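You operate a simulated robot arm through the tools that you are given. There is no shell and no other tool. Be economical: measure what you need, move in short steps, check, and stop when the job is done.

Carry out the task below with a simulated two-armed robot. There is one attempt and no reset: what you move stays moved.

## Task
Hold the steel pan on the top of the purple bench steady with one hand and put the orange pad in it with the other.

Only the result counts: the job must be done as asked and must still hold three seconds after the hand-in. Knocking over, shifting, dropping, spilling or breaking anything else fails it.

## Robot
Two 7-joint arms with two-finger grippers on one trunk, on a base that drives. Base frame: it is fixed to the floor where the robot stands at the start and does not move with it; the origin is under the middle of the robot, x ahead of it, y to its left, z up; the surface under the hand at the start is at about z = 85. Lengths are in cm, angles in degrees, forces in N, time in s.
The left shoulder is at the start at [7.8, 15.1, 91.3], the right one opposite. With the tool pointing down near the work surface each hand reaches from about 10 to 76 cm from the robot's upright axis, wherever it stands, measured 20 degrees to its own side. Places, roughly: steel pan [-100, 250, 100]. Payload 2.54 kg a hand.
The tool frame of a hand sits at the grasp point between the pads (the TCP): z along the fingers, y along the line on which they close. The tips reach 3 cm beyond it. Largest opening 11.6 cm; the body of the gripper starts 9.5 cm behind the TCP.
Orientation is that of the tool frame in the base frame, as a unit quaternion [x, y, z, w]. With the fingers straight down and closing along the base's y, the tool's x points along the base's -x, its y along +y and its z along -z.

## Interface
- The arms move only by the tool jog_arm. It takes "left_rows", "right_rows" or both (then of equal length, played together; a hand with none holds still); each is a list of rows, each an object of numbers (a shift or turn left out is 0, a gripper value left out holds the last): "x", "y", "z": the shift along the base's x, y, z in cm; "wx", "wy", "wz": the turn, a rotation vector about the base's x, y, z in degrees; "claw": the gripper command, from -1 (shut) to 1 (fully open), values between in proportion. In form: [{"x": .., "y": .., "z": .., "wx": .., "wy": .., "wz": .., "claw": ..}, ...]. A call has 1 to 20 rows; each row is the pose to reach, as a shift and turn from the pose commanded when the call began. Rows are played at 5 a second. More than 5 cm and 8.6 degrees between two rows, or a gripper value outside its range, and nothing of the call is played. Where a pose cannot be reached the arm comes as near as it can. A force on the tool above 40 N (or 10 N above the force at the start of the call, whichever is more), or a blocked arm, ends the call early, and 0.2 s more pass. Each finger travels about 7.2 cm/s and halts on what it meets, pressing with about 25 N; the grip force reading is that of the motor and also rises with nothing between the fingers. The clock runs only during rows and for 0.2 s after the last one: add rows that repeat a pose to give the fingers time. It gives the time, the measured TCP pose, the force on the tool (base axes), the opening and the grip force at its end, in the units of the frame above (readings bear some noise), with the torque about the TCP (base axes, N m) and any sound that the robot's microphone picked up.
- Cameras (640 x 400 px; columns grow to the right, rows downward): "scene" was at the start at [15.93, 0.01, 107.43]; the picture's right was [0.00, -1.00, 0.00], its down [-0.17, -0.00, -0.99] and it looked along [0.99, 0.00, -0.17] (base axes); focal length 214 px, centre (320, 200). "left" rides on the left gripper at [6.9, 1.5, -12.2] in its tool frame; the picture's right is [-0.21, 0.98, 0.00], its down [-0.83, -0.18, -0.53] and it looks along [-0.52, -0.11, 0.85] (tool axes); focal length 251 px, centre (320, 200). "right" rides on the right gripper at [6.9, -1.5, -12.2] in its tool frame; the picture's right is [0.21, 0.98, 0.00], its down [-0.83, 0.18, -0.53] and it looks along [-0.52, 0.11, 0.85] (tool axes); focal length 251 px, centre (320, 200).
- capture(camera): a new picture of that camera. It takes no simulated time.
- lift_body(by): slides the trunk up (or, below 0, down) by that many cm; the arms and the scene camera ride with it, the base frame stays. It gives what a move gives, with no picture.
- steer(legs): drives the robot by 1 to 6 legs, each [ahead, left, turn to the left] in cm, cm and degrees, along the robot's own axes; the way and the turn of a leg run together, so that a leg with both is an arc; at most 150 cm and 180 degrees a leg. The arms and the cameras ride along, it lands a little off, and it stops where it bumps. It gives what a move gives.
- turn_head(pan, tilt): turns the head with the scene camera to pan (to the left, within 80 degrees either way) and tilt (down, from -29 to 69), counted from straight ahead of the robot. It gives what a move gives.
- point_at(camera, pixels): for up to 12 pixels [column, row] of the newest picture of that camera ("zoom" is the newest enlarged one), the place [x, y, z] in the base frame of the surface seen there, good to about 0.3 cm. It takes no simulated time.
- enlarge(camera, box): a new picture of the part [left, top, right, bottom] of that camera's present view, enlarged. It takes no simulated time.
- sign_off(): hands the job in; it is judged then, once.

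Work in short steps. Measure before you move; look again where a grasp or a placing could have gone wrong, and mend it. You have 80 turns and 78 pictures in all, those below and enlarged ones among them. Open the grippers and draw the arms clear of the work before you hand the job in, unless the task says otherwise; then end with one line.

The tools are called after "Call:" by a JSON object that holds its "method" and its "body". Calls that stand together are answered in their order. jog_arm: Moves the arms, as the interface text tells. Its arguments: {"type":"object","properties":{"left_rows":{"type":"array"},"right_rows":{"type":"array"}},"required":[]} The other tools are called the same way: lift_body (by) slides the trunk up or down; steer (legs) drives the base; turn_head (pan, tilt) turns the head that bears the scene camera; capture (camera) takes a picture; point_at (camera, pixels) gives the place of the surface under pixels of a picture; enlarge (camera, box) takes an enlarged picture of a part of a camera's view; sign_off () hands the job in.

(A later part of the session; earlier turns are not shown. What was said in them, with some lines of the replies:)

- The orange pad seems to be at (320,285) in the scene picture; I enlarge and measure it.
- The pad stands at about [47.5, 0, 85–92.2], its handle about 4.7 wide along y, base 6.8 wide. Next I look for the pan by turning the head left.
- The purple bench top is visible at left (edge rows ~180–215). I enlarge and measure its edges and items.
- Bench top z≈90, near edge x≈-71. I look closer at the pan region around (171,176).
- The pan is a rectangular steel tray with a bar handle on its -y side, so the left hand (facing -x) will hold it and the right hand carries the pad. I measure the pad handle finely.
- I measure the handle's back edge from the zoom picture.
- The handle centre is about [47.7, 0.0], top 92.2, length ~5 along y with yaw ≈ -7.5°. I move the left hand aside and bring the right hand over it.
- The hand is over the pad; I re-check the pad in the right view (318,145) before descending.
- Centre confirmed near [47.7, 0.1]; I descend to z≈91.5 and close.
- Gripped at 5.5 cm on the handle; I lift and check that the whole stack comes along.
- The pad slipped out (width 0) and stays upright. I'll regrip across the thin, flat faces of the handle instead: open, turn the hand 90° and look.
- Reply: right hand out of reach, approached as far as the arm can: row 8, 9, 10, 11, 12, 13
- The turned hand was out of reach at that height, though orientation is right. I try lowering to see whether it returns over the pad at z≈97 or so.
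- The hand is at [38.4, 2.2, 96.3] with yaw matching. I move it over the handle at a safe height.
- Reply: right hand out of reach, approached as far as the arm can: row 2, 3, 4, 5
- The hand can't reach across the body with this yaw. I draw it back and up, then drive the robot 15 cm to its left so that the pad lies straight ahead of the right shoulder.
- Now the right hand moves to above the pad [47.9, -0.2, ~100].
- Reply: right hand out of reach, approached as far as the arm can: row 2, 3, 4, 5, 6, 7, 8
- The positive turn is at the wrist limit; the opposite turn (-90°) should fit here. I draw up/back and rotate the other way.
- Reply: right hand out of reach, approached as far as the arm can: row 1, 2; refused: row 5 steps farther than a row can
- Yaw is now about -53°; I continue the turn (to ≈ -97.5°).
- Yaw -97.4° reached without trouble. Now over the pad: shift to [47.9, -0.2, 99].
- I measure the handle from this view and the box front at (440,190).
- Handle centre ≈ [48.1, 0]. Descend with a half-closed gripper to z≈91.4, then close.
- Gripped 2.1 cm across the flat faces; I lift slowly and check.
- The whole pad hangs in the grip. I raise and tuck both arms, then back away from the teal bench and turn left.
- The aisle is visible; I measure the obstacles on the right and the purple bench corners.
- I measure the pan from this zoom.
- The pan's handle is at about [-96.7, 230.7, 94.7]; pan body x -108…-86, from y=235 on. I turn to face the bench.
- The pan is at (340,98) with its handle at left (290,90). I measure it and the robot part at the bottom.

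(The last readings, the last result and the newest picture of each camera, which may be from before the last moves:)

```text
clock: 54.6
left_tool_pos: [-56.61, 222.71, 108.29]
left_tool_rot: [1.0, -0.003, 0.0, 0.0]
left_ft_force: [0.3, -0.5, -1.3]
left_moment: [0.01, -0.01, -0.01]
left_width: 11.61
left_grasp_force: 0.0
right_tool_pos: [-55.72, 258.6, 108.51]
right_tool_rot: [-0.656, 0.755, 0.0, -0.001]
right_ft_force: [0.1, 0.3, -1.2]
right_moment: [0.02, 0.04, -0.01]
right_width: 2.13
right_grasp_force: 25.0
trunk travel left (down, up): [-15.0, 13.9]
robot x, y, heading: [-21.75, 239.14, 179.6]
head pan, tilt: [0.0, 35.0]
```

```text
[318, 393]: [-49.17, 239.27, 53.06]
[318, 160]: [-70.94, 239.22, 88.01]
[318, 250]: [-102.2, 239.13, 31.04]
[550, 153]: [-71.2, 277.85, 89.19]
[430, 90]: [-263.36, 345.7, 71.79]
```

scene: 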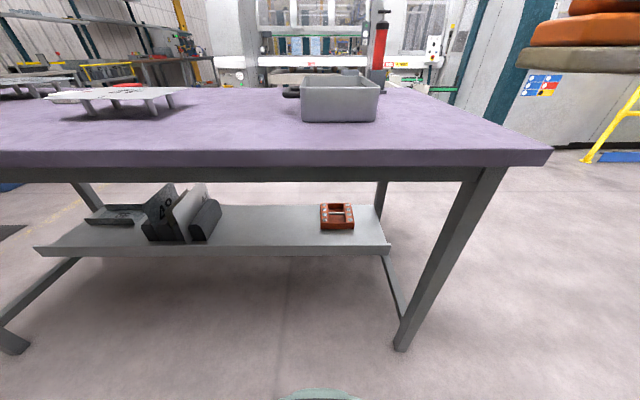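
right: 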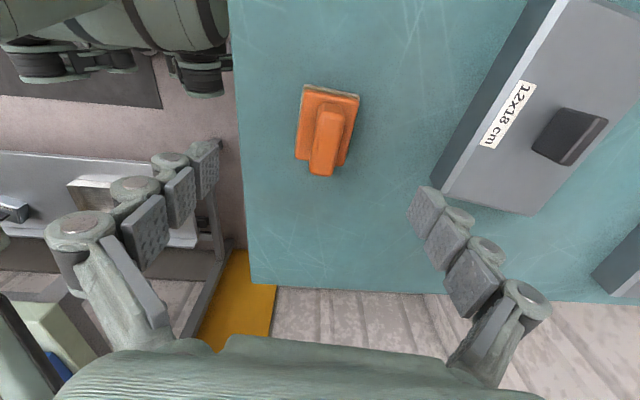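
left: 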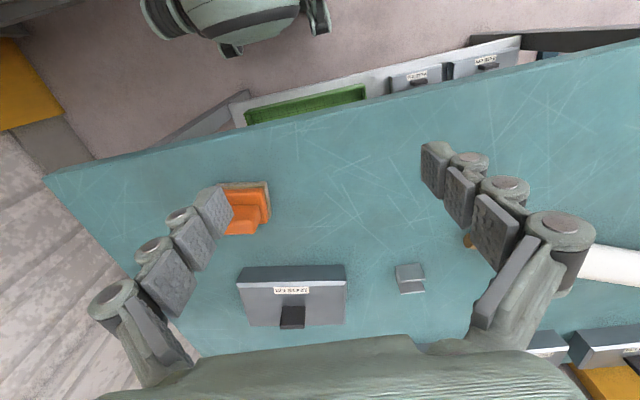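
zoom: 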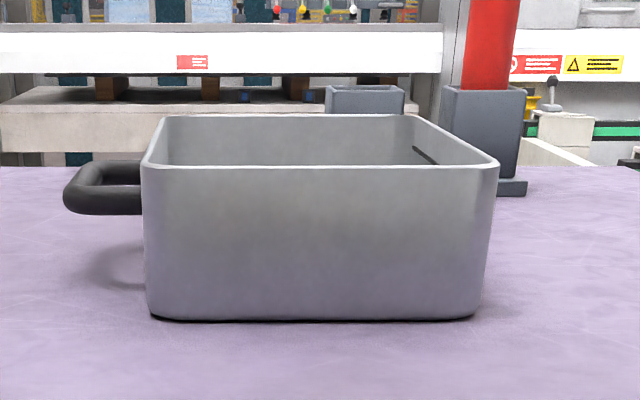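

The pan's rim is z≈97.3, interior y 236–252, x -109…-87; a U-handle sticks out on its -y side. I raise the trunk 6 cm, drive 15 cm closer (base front then at x≈-64, edge at -71), and look down.

Call:
{"method": "lift_body", "body": {"by": 6}}

Call:
{"method": "steer", "body": {"legs": [[15, 0, 0]]}}

Call:
{"method": "turn_head", "body": {"pan": 0, "tilt": 30}}

Call:
{"method": "capture", "body": {"camera": "scene"}}

Call:
{"method": "capture", "body": {"camera": "left"}}

```text
clock: 55.6
left_tool_pos: [-56.72, 222.56, 114.41]
left_tool_rot: [1.0, -0.003, 0.0, -0.001]
left_ft_force: [-0.6, 0.4, 0.0]
left_moment: [-0.01, -0.02, 0.01]
left_width: 11.62
left_grasp_force: 0.2
right_tool_pos: [-55.76, 258.55, 114.43]
right_tool_rot: [-0.656, 0.755, 0.0, 0.0]
right_ft_force: [0.8, -0.3, -0.4]
right_moment: [0.0, 0.0, 0.02]
right_width: 2.11
right_grasp_force: 24.8
trunk travel left (down, up): [-21.0, 7.9]
robot x, y, heading: [-21.91, 239.3, 179.6]
head pan, tilt: [0.0, 35.0]
```

```text
clock: 57.0
left_tool_pos: [-71.87, 222.85, 114.41]
left_tool_rot: [1.0, -0.005, 0.0, 0.0]
left_ft_force: [0.2, -0.7, -1.1]
left_moment: [-0.03, -0.05, -0.01]
left_width: 11.61
left_grasp_force: 0.0
right_tool_pos: [-70.96, 258.76, 114.51]
right_tool_rot: [-0.655, 0.755, 0.0, 0.0]
right_ft_force: [-0.5, -1.4, -0.3]
right_moment: [0.0, -0.06, -0.04]
right_width: 2.11
right_grasp_force: 25.0
trunk travel left (down, up): [-21.0, 7.9]
robot x, y, heading: [-36.92, 239.61, 179.4]
head pan, tilt: [0.0, 35.0]
```

```text
clock: 57.7
left_tool_pos: [-71.75, 222.79, 114.25]
left_tool_rot: [1.0, -0.005, 0.0, -0.001]
left_ft_force: [-0.5, 0.3, 0.1]
left_moment: [0.01, 0.01, -0.01]
left_width: 11.6
left_grasp_force: 0.0
right_tool_pos: [-70.83, 258.67, 114.48]
right_tool_rot: [-0.655, 0.755, 0.0, 0.0]
right_ft_force: [0.5, -0.5, -0.2]
right_moment: [0.03, 0.0, -0.01]
right_width: 2.14
right_grasp_force: 24.7
trunk travel left (down, up): [-21.0, 7.9]
robot x, y, heading: [-36.92, 239.46, 179.3]
head pan, tilt: [0.0, 30.0]
```

```text
46 pictures are left
```

scene: 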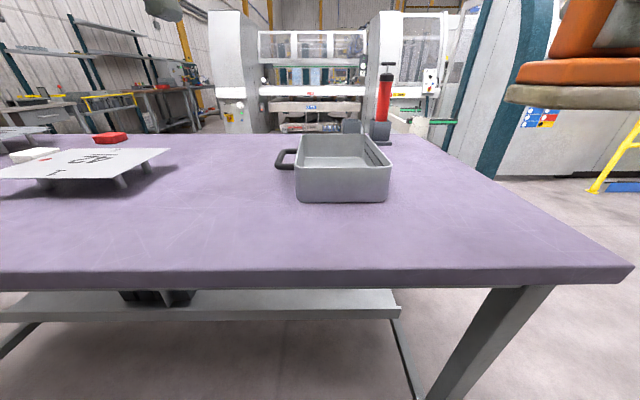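

```text
45 pictures are left
```

left: 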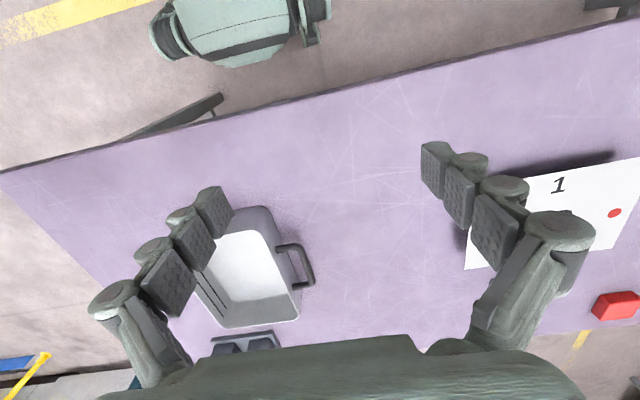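

The left view shows the pan handle at (297,265) with a gap. I enlarge and measure it.

Call:
{"method": "enlarge", "body": {"camera": "left", "box": [190, 195, 340, 350]}}

Call:
{"method": "point_at", "body": {"camera": "left", "pixels": [[300, 255], [306, 270], [310, 283], [283, 246], [300, 285], [293, 265], [270, 230], [283, 260], [292, 290], [250, 270], [297, 263], [470, 268]]}}

Call:
{"method": "enlarge", "body": {"camera": "scene", "box": [265, 120, 405, 210]}}

```text
2.58 times, centred on (265, 272) of left
```

zoom: 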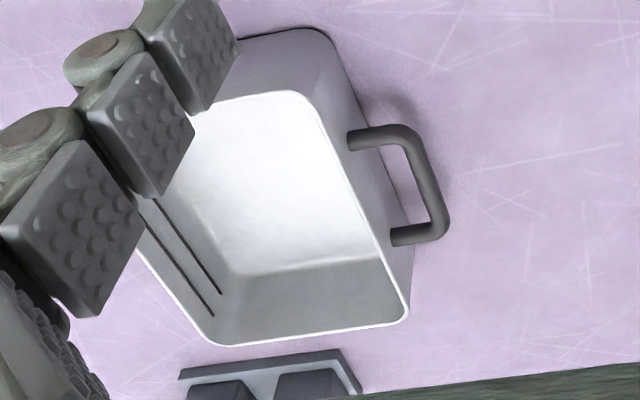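

```text
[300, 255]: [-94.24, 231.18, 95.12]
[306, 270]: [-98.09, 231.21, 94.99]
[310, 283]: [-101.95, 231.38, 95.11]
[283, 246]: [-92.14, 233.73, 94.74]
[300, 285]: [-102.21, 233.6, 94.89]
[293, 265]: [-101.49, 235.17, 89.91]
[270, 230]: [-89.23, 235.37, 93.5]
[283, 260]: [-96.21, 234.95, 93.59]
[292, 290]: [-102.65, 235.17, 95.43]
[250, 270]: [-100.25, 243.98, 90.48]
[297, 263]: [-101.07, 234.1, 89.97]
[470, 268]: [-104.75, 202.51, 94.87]
```

```text
4.44 times, centred on (335, 165) of scene
```

zoom: 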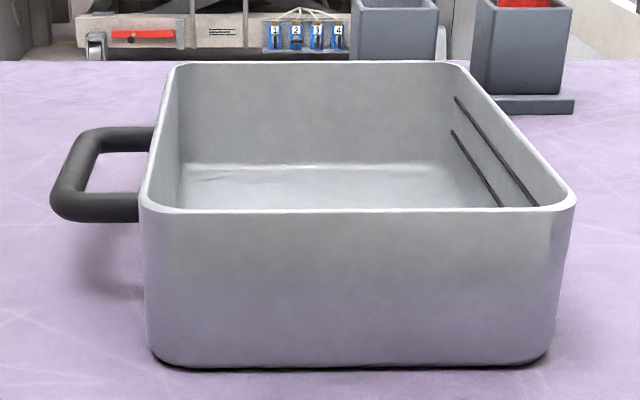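

The handle bar runs along x (−92.5…−102.3) at y≈231.2, top z≈95.1, with ~3 cm gap to the wall. I bring the left hand above it, half closed, and check.

Call:
{"method": "jog_arm", "body": {"left_rows": [{"x": -4, "claw": -0.2}, {"x": -8}, {"x": -12, "y": 2}, {"x": -16, "y": 4}, {"x": -20, "y": 6}, {"x": -24, "y": 8}, {"x": -26.2, "y": 8.4}, {"x": -26.2, "y": 8.4, "z": -4}, {"x": -26.2, "y": 8.4, "z": -8}, {"x": -26.2, "y": 8.4, "z": -11}, {"x": -26.2, "y": 8.4, "z": -11, "claw": -0.45}, {"x": -26.2, "y": 8.4, "z": -11}]}}

Call:
{"method": "capture", "body": {"camera": "left"}}

Call:
{"method": "enlarge", "body": {"camera": "scene", "box": [225, 60, 405, 210]}}

```text
clock: 60.3
left_tool_pos: [-97.73, 231.21, 103.26]
left_tool_rot: [1.0, -0.005, 0.0, -0.001]
left_ft_force: [-0.1, 0.4, -0.1]
left_moment: [-0.02, -0.01, 0.04]
left_width: 3.18
left_grasp_force: 0.0
right_tool_pos: [-70.89, 258.77, 114.43]
right_tool_rot: [-0.655, 0.756, 0.0, 0.0]
right_ft_force: [-0.7, -0.2, -0.7]
right_moment: [-0.02, -0.01, 0.0]
right_width: 2.1
right_grasp_force: 25.2
trunk travel left (down, up): [-21.0, 7.9]
robot x, y, heading: [-37.34, 239.0, 179.4]
head pan, tilt: [0.0, 30.0]
```

```text
42 pictures are left
```

left: 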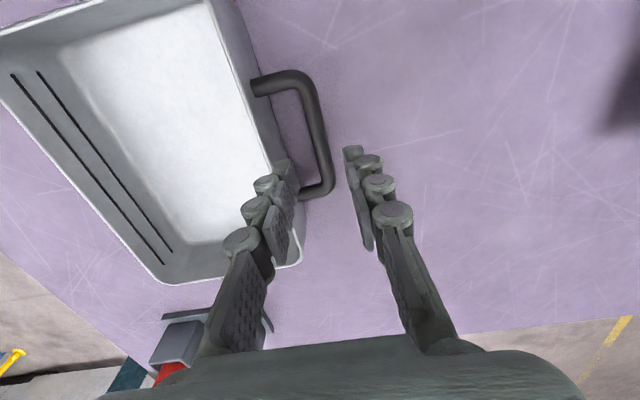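

```text
2.67 times, centred on (315, 135) of scene
```

zoom: 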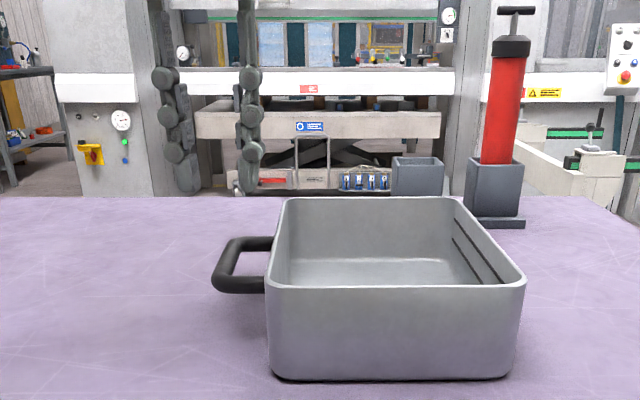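

I verify the bar in this view at (308,100), (318,140), (326,175).

Call:
{"method": "point_at", "body": {"camera": "left", "pixels": [[300, 95], [314, 95], [307, 110], [318, 140], [324, 165], [314, 165], [331, 165], [258, 110], [268, 140]]}}

```text
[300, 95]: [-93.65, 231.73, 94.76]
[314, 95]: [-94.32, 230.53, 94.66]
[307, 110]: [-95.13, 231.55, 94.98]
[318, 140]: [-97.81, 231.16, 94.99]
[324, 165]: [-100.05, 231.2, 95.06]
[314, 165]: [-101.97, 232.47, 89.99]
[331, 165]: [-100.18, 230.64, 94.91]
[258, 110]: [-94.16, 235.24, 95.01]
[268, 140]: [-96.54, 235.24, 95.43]
```

Bar centre y≈231.2 matches the TCP. Descend to z≈95, then close on the bar.

Call:
{"method": "jog_arm", "body": {"left_rows": [{"z": -3}, {"z": -5}, {"z": -6.5}, {"z": -8}, {"z": -8.3}, {"z": -8.3}]}}

Call:
{"method": "capture", "body": {"camera": "left"}}

Call:
{"method": "enlarge", "body": {"camera": "scene", "box": [245, 100, 405, 210]}}

```text
clock: 61.7
left_tool_pos: [-98.04, 231.2, 95.06]
left_tool_rot: [1.0, -0.004, 0.0, 0.0]
left_ft_force: [-0.2, 0.3, 0.5]
left_moment: [0.03, 0.03, 0.03]
left_width: 3.2
left_grasp_force: 0.1
right_tool_pos: [-70.91, 258.65, 114.59]
right_tool_rot: [-0.656, 0.755, 0.0, 0.0]
right_ft_force: [0.8, 0.1, -0.7]
right_moment: [-0.01, 0.02, -0.01]
right_width: 2.14
right_grasp_force: 24.7
trunk travel left (down, up): [-21.0, 7.9]
robot x, y, heading: [-37.13, 239.25, 179.4]
head pan, tilt: [0.0, 30.0]
```

```text
40 pictures are left
```

left: 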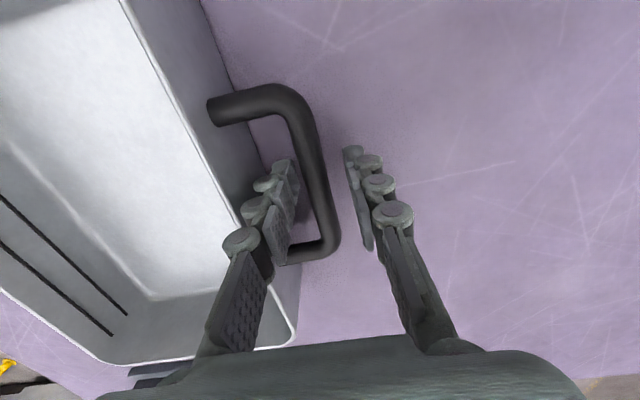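

```text
3.64 times, centred on (325, 155) of scene
```

zoom: 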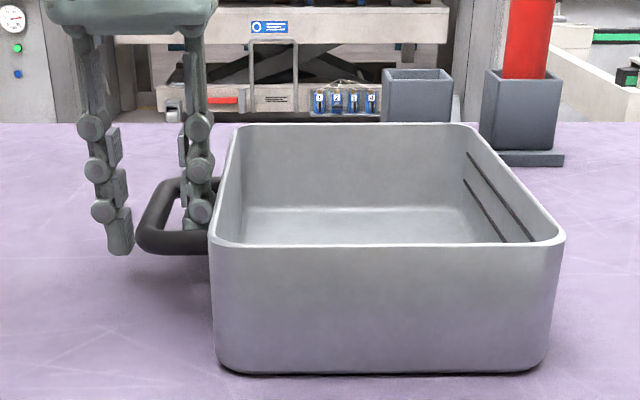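

The fingers straddle the bar with no contact. I close the left gripper gently.

Call:
{"method": "jog_arm", "body": {"left_rows": [{"claw": -0.6}, {"claw": -0.7}, {"claw": -0.8}, {"claw": -1}, {"claw": -1}, {"claw": -1}]}}

Call:
{"method": "enlarge", "body": {"camera": "scene", "box": [245, 100, 405, 210]}}

Call:
{"method": "capture", "body": {"camera": "left"}}

```text
clock: 63.1
left_tool_pos: [-98.04, 231.13, 95.12]
left_tool_rot: [1.0, -0.003, 0.0, -0.001]
left_ft_force: [-0.2, -0.8, -0.7]
left_moment: [-0.02, 0.1, 0.19]
left_width: 1.25
left_grasp_force: 25.0
right_tool_pos: [-70.8, 258.75, 114.43]
right_tool_rot: [-0.655, 0.755, 0.0, 0.0]
right_ft_force: [-0.8, 0.6, -0.7]
right_moment: [0.0, 0.03, 0.01]
right_width: 2.12
right_grasp_force: 24.3
trunk travel left (down, up): [-21.0, 7.9]
robot x, y, heading: [-37.02, 239.21, 179.3]
head pan, tilt: [0.0, 30.0]
```

```text
3.64 times, centred on (325, 155) of scene
```

zoom: 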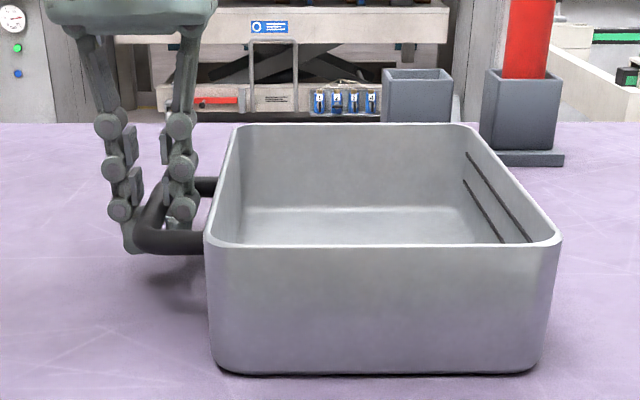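

```text
37 pictures are left
```

left: 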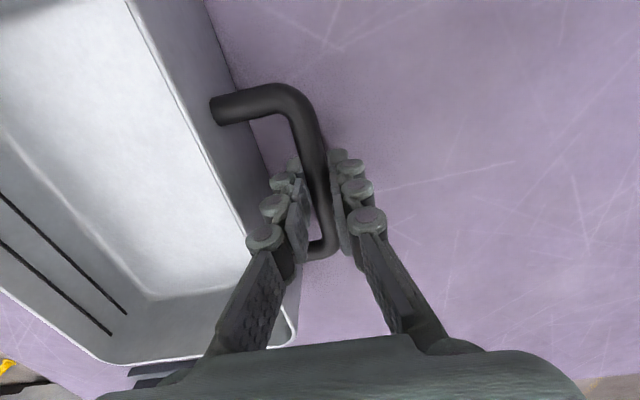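

The handle is held (1.25 cm). Now the right hand carries the pad over the pan to about [-94, 246].

Call:
{"method": "jog_arm", "body": {"right_rows": [{"x": -4, "y": -1}, {"x": -8, "y": -3}, {"x": -12, "y": -5.5}, {"x": -16, "y": -8}, {"x": -20, "y": -10.5}, {"x": -23, "y": -12.5}, {"x": -23, "y": -12.5}, {"x": -23, "y": -12.5}]}}

Call:
{"method": "capture", "body": {"camera": "right"}}

Call:
{"method": "capture", "body": {"camera": "scene"}}

```text
clock: 64.9
left_tool_pos: [-97.92, 231.12, 95.06]
left_tool_rot: [1.0, -0.004, 0.0, -0.002]
left_ft_force: [0.4, 0.4, 0.0]
left_moment: [0.0, -0.06, 0.04]
left_width: 1.26
left_grasp_force: 25.1
right_tool_pos: [-93.73, 246.24, 114.81]
right_tool_rot: [-0.656, 0.755, 0.0, 0.0]
right_ft_force: [0.3, 0.8, -1.7]
right_moment: [-0.02, 0.01, 0.0]
right_width: 2.13
right_grasp_force: 25.3
trunk travel left (down, up): [-21.0, 7.9]
robot x, y, heading: [-37.19, 239.66, 179.3]
head pan, tilt: [0.0, 30.0]
```

```text
36 pictures are left
```

right: 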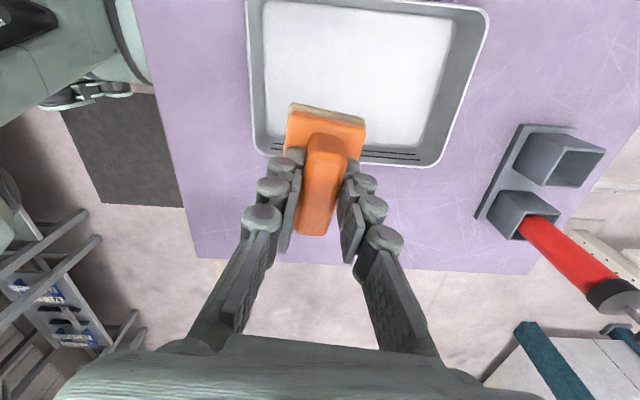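

```text
35 pictures are left
```

scene: 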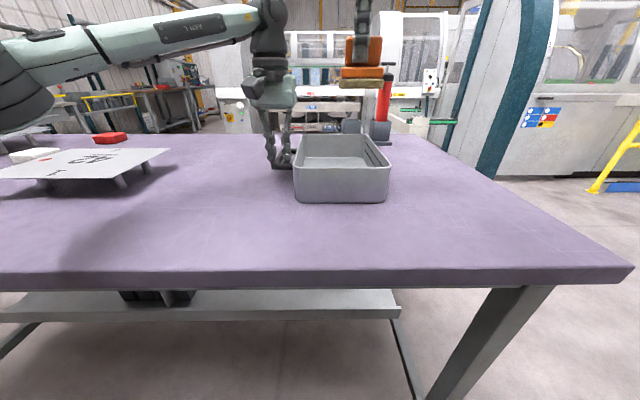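

Pad above pan. I measure the pan floor limits from the right view before lowering.

Call:
{"method": "point_at", "body": {"camera": "right", "pixels": [[380, 148], [380, 160], [430, 120], [452, 60], [262, 60], [275, 135], [350, 60], [300, 112], [364, 122], [285, 150], [485, 25]]}}

Call:
{"method": "point_at", "body": {"camera": "scene", "pixels": [[342, 84], [383, 86], [362, 86], [297, 165], [386, 165], [340, 160]]}}

```text
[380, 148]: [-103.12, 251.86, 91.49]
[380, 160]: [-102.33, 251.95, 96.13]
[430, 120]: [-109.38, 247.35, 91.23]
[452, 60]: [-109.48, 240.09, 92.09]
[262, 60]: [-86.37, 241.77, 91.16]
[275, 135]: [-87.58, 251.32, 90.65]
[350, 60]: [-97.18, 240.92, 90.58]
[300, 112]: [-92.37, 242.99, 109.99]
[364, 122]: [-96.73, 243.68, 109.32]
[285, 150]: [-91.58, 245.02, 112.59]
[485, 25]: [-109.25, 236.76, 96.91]
```

```text
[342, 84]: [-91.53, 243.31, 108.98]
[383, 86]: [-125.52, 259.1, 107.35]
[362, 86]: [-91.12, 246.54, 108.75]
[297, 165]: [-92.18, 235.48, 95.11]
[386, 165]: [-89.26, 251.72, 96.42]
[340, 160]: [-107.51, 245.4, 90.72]
```

Floor z≈90.6, interior y 235.5–251.9. The pad at y 243–250 fits. I lower it in steps.

Call:
{"method": "jog_arm", "body": {"right_rows": [{"x": -1, "z": -3}, {"x": -1.5, "z": -6}, {"x": -1.5, "z": -9}, {"x": -1.5, "z": -12}, {"x": -1.5, "z": -14}, {"x": -1.5, "z": -15.5}, {"x": -1.5, "z": -16.3}, {"x": -1.5, "z": -16.3}]}}

Call:
{"method": "capture", "body": {"camera": "right"}}

Call:
{"method": "enlarge", "body": {"camera": "scene", "box": [245, 60, 405, 210]}}

```text
clock: 66.7
left_tool_pos: [-97.92, 231.18, 95.05]
left_tool_rot: [1.0, -0.003, 0.0, 0.0]
left_ft_force: [-0.2, 0.1, 0.1]
left_moment: [0.02, -0.02, 0.0]
left_width: 1.25
left_grasp_force: 24.9
right_tool_pos: [-95.23, 246.39, 98.14]
right_tool_rot: [-0.655, 0.755, -0.001, 0.0]
right_ft_force: [1.2, 0.7, -0.4]
right_moment: [0.01, -0.01, 0.02]
right_width: 2.1
right_grasp_force: 25.5
trunk travel left (down, up): [-21.0, 7.9]
robot x, y, heading: [-36.84, 239.39, 179.5]
head pan, tilt: [0.0, 30.0]
```

```text
34 pictures are left
```

right: 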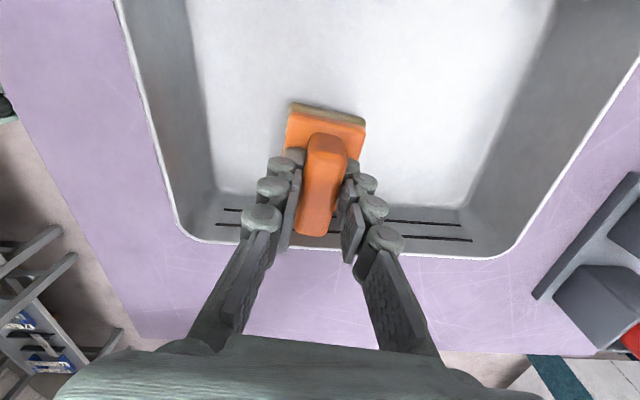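

```text
2.67 times, centred on (325, 135) of scene
```

zoom: 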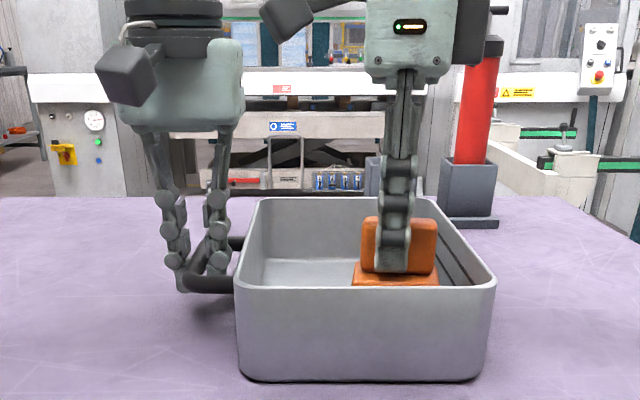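

About 1 cm left; I lower gently until contact.

Call:
{"method": "jog_arm", "body": {"right_rows": [{"z": -0.3}, {"z": -0.6}, {"z": -0.8}, {"z": -0.8}]}}

```text
clock: 67.7
left_tool_pos: [-97.99, 231.12, 95.07]
left_tool_rot: [1.0, -0.004, 0.0, -0.001]
left_ft_force: [-1.2, 0.1, 0.1]
left_moment: [0.02, -0.04, 0.01]
left_width: 1.25
left_grasp_force: 24.8
right_tool_pos: [-95.25, 246.27, 97.31]
right_tool_rot: [-0.656, 0.755, -0.001, 0.0]
right_ft_force: [-0.2, 0.3, -0.9]
right_moment: [0.01, 0.02, 0.04]
right_width: 2.11
right_grasp_force: 24.7
trunk travel left (down, up): [-21.0, 7.9]
robot x, y, heading: [-36.53, 239.35, 179.2]
head pan, tilt: [0.0, 30.0]
```

Call:
{"method": "jog_arm", "body": {"right_rows": [{"z": -0.15}, {"z": -0.3}, {"z": -0.3}]}}

```text
clock: 68.5
left_tool_pos: [-98.01, 231.15, 95.08]
left_tool_rot: [1.0, -0.004, 0.0, -0.001]
left_ft_force: [-0.3, 0.5, -0.4]
left_moment: [0.01, -0.12, 0.05]
left_width: 1.23
left_grasp_force: 24.9
right_tool_pos: [-95.36, 246.14, 97.03]
right_tool_rot: [-0.655, 0.755, 0.0, -0.001]
right_ft_force: [0.5, 0.8, 2.1]
right_moment: [-0.04, 0.03, 0.01]
right_width: 2.13
right_grasp_force: 25.0
trunk travel left (down, up): [-21.0, 7.9]
robot x, y, heading: [-36.92, 239.42, 179.4]
head pan, tilt: [0.0, 30.0]
```

Contact felt (Fz rose to +2). I release the pad and lift the right hand straight up while the left keeps holding.

Call:
{"method": "jog_arm", "body": {"right_rows": [{"claw": -0.5}, {"claw": -0.2}, {"claw": -0.1}, {"claw": -0.1}, {"z": 2}, {"z": 5}, {"z": 9}, {"z": 13}, {"z": 17}, {"z": 17}]}}

Call:
{"method": "capture", "body": {"camera": "right"}}

Call:
{"method": "enlarge", "body": {"camera": "scene", "box": [245, 60, 405, 210]}}

```text
clock: 70.7
left_tool_pos: [-98.14, 231.14, 95.09]
left_tool_rot: [1.0, -0.004, 0.0, -0.001]
left_ft_force: [-0.1, -0.2, 0.1]
left_moment: [-0.08, -0.2, 0.08]
left_width: 1.25
left_grasp_force: 25.1
right_tool_pos: [-95.18, 246.1, 114.17]
right_tool_rot: [-0.657, 0.754, 0.0, 0.0]
right_ft_force: [0.0, -0.3, 1.3]
right_moment: [-0.01, 0.01, 0.01]
right_width: 5.21
right_grasp_force: 0.0
trunk travel left (down, up): [-21.0, 7.9]
robot x, y, heading: [-37.39, 239.37, 179.5]
head pan, tilt: [0.0, 30.0]
```

```text
32 pictures are left
```

right: 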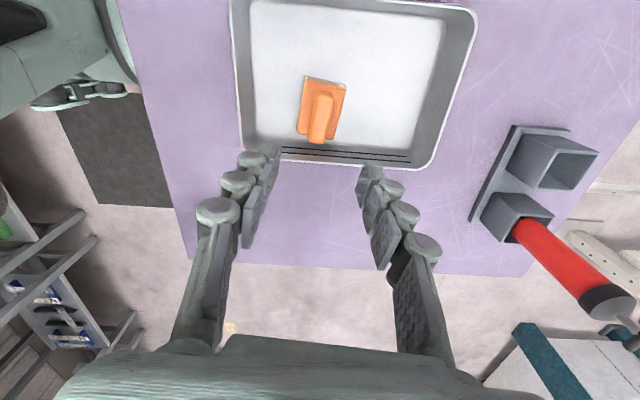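

```text
2.67 times, centred on (325, 135) of scene
```

zoom: 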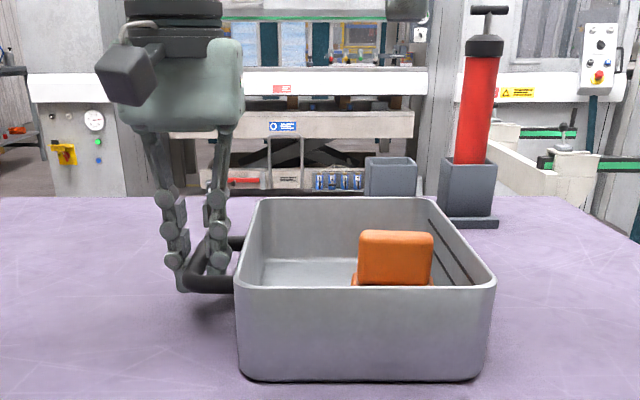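

The pad stands upright in the pan. Now the right hand withdraws, and the left opens just a little (to stay clear of the wall), then rises.

Call:
{"method": "jog_arm", "body": {"right_rows": [{"x": 4, "y": 2}, {"x": 8, "y": 4}, {"x": 12, "y": 7}, {"x": 16, "y": 10}, {"x": 20, "y": 12}, {"x": 22, "y": 12}, {"x": 22, "y": 12}, {"x": 22, "y": 12}, {"x": 22, "y": 12}, {"x": 22, "y": 12}], "left_rows": [{"claw": -1}, {"claw": -0.7}, {"claw": -0.45}, {"claw": -0.45}, {"z": 1}, {"z": 3}, {"z": 6}, {"z": 10}, {"z": 14}, {"z": 14}]}}

Call:
{"method": "jog_arm", "body": {"left_rows": [{"x": 4, "y": -2, "z": 2}, {"x": 8, "y": -4, "z": 4}, {"x": 12, "y": -6, "z": 4}, {"x": 16, "y": -8, "z": 4}, {"x": 20, "y": -8, "z": 4}, {"x": 24, "y": -8, "z": 4, "claw": 1}, {"x": 24, "y": -8, "z": 4}, {"x": 24, "y": -8, "z": 4}], "right_rows": [{"claw": 1}, {"claw": 1}, {"claw": 1}, {"claw": 1}, {"claw": 1}, {"claw": 1}, {"claw": 1}, {"claw": 1}]}}

Call:
{"method": "capture", "body": {"camera": "scene"}}

Call:
{"method": "enlarge", "body": {"camera": "scene", "box": [245, 90, 425, 220]}}

```text
clock: 72.9
left_tool_pos: [-97.89, 231.19, 108.97]
left_tool_rot: [1.0, -0.005, 0.0, -0.001]
left_ft_force: [0.3, 0.2, 0.2]
left_moment: [0.0, -0.01, -0.04]
left_width: 3.2
left_grasp_force: 0.0
right_tool_pos: [-73.28, 258.3, 114.14]
right_tool_rot: [-0.655, 0.756, 0.0, 0.0]
right_ft_force: [-0.3, 0.4, 0.7]
right_moment: [0.0, 0.01, 0.0]
right_width: 5.21
right_grasp_force: 0.1
trunk travel left (down, up): [-21.0, 7.9]
robot x, y, heading: [-37.18, 239.19, 179.4]
head pan, tilt: [0.0, 30.0]
```

```text
clock: 74.7
left_tool_pos: [-73.89, 223.17, 112.95]
left_tool_rot: [1.0, -0.004, -0.001, -0.001]
left_ft_force: [0.3, -0.1, 0.2]
left_moment: [-0.01, 0.0, -0.04]
left_width: 11.57
left_grasp_force: 0.0
right_tool_pos: [-73.25, 258.25, 114.2]
right_tool_rot: [-0.656, 0.755, -0.001, -0.001]
right_ft_force: [0.5, 0.2, 0.3]
right_moment: [0.01, 0.03, -0.01]
right_width: 11.6
right_grasp_force: 0.2
trunk travel left (down, up): [-21.0, 7.9]
robot x, y, heading: [-37.18, 239.46, 179.4]
head pan, tilt: [0.0, 30.0]
```

```text
30 pictures are left
```

scene: 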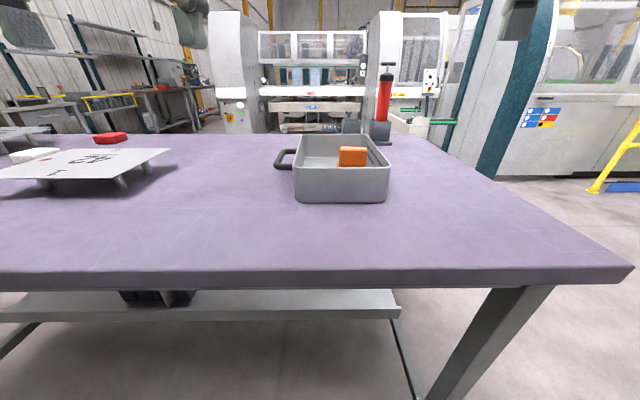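

```text
3.08 times, centred on (335, 155) of scene
```

zoom: 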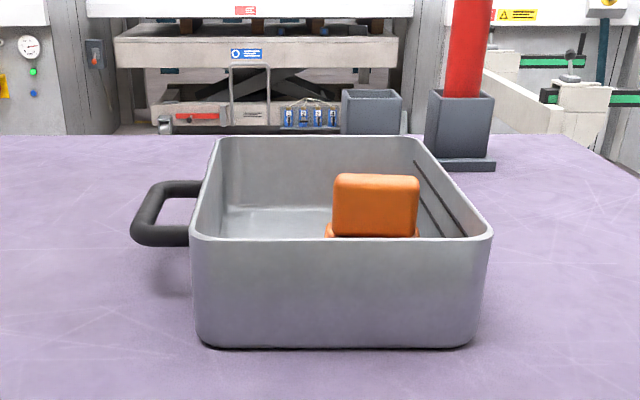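

The pad rests in the pan, the pan stands in place, both hands are open and clear; I hand the job in.

Call:
{"method": "sign_off", "body": {}}

```text
The job is handed in.
```

The orange pad is standing upright in the steel pan on the purple bench. The left hand held the pan's handle while the right hand set the pad down, and both hands are now open and clear. The pan moved a few millimetres when the left hand closed on its handle.
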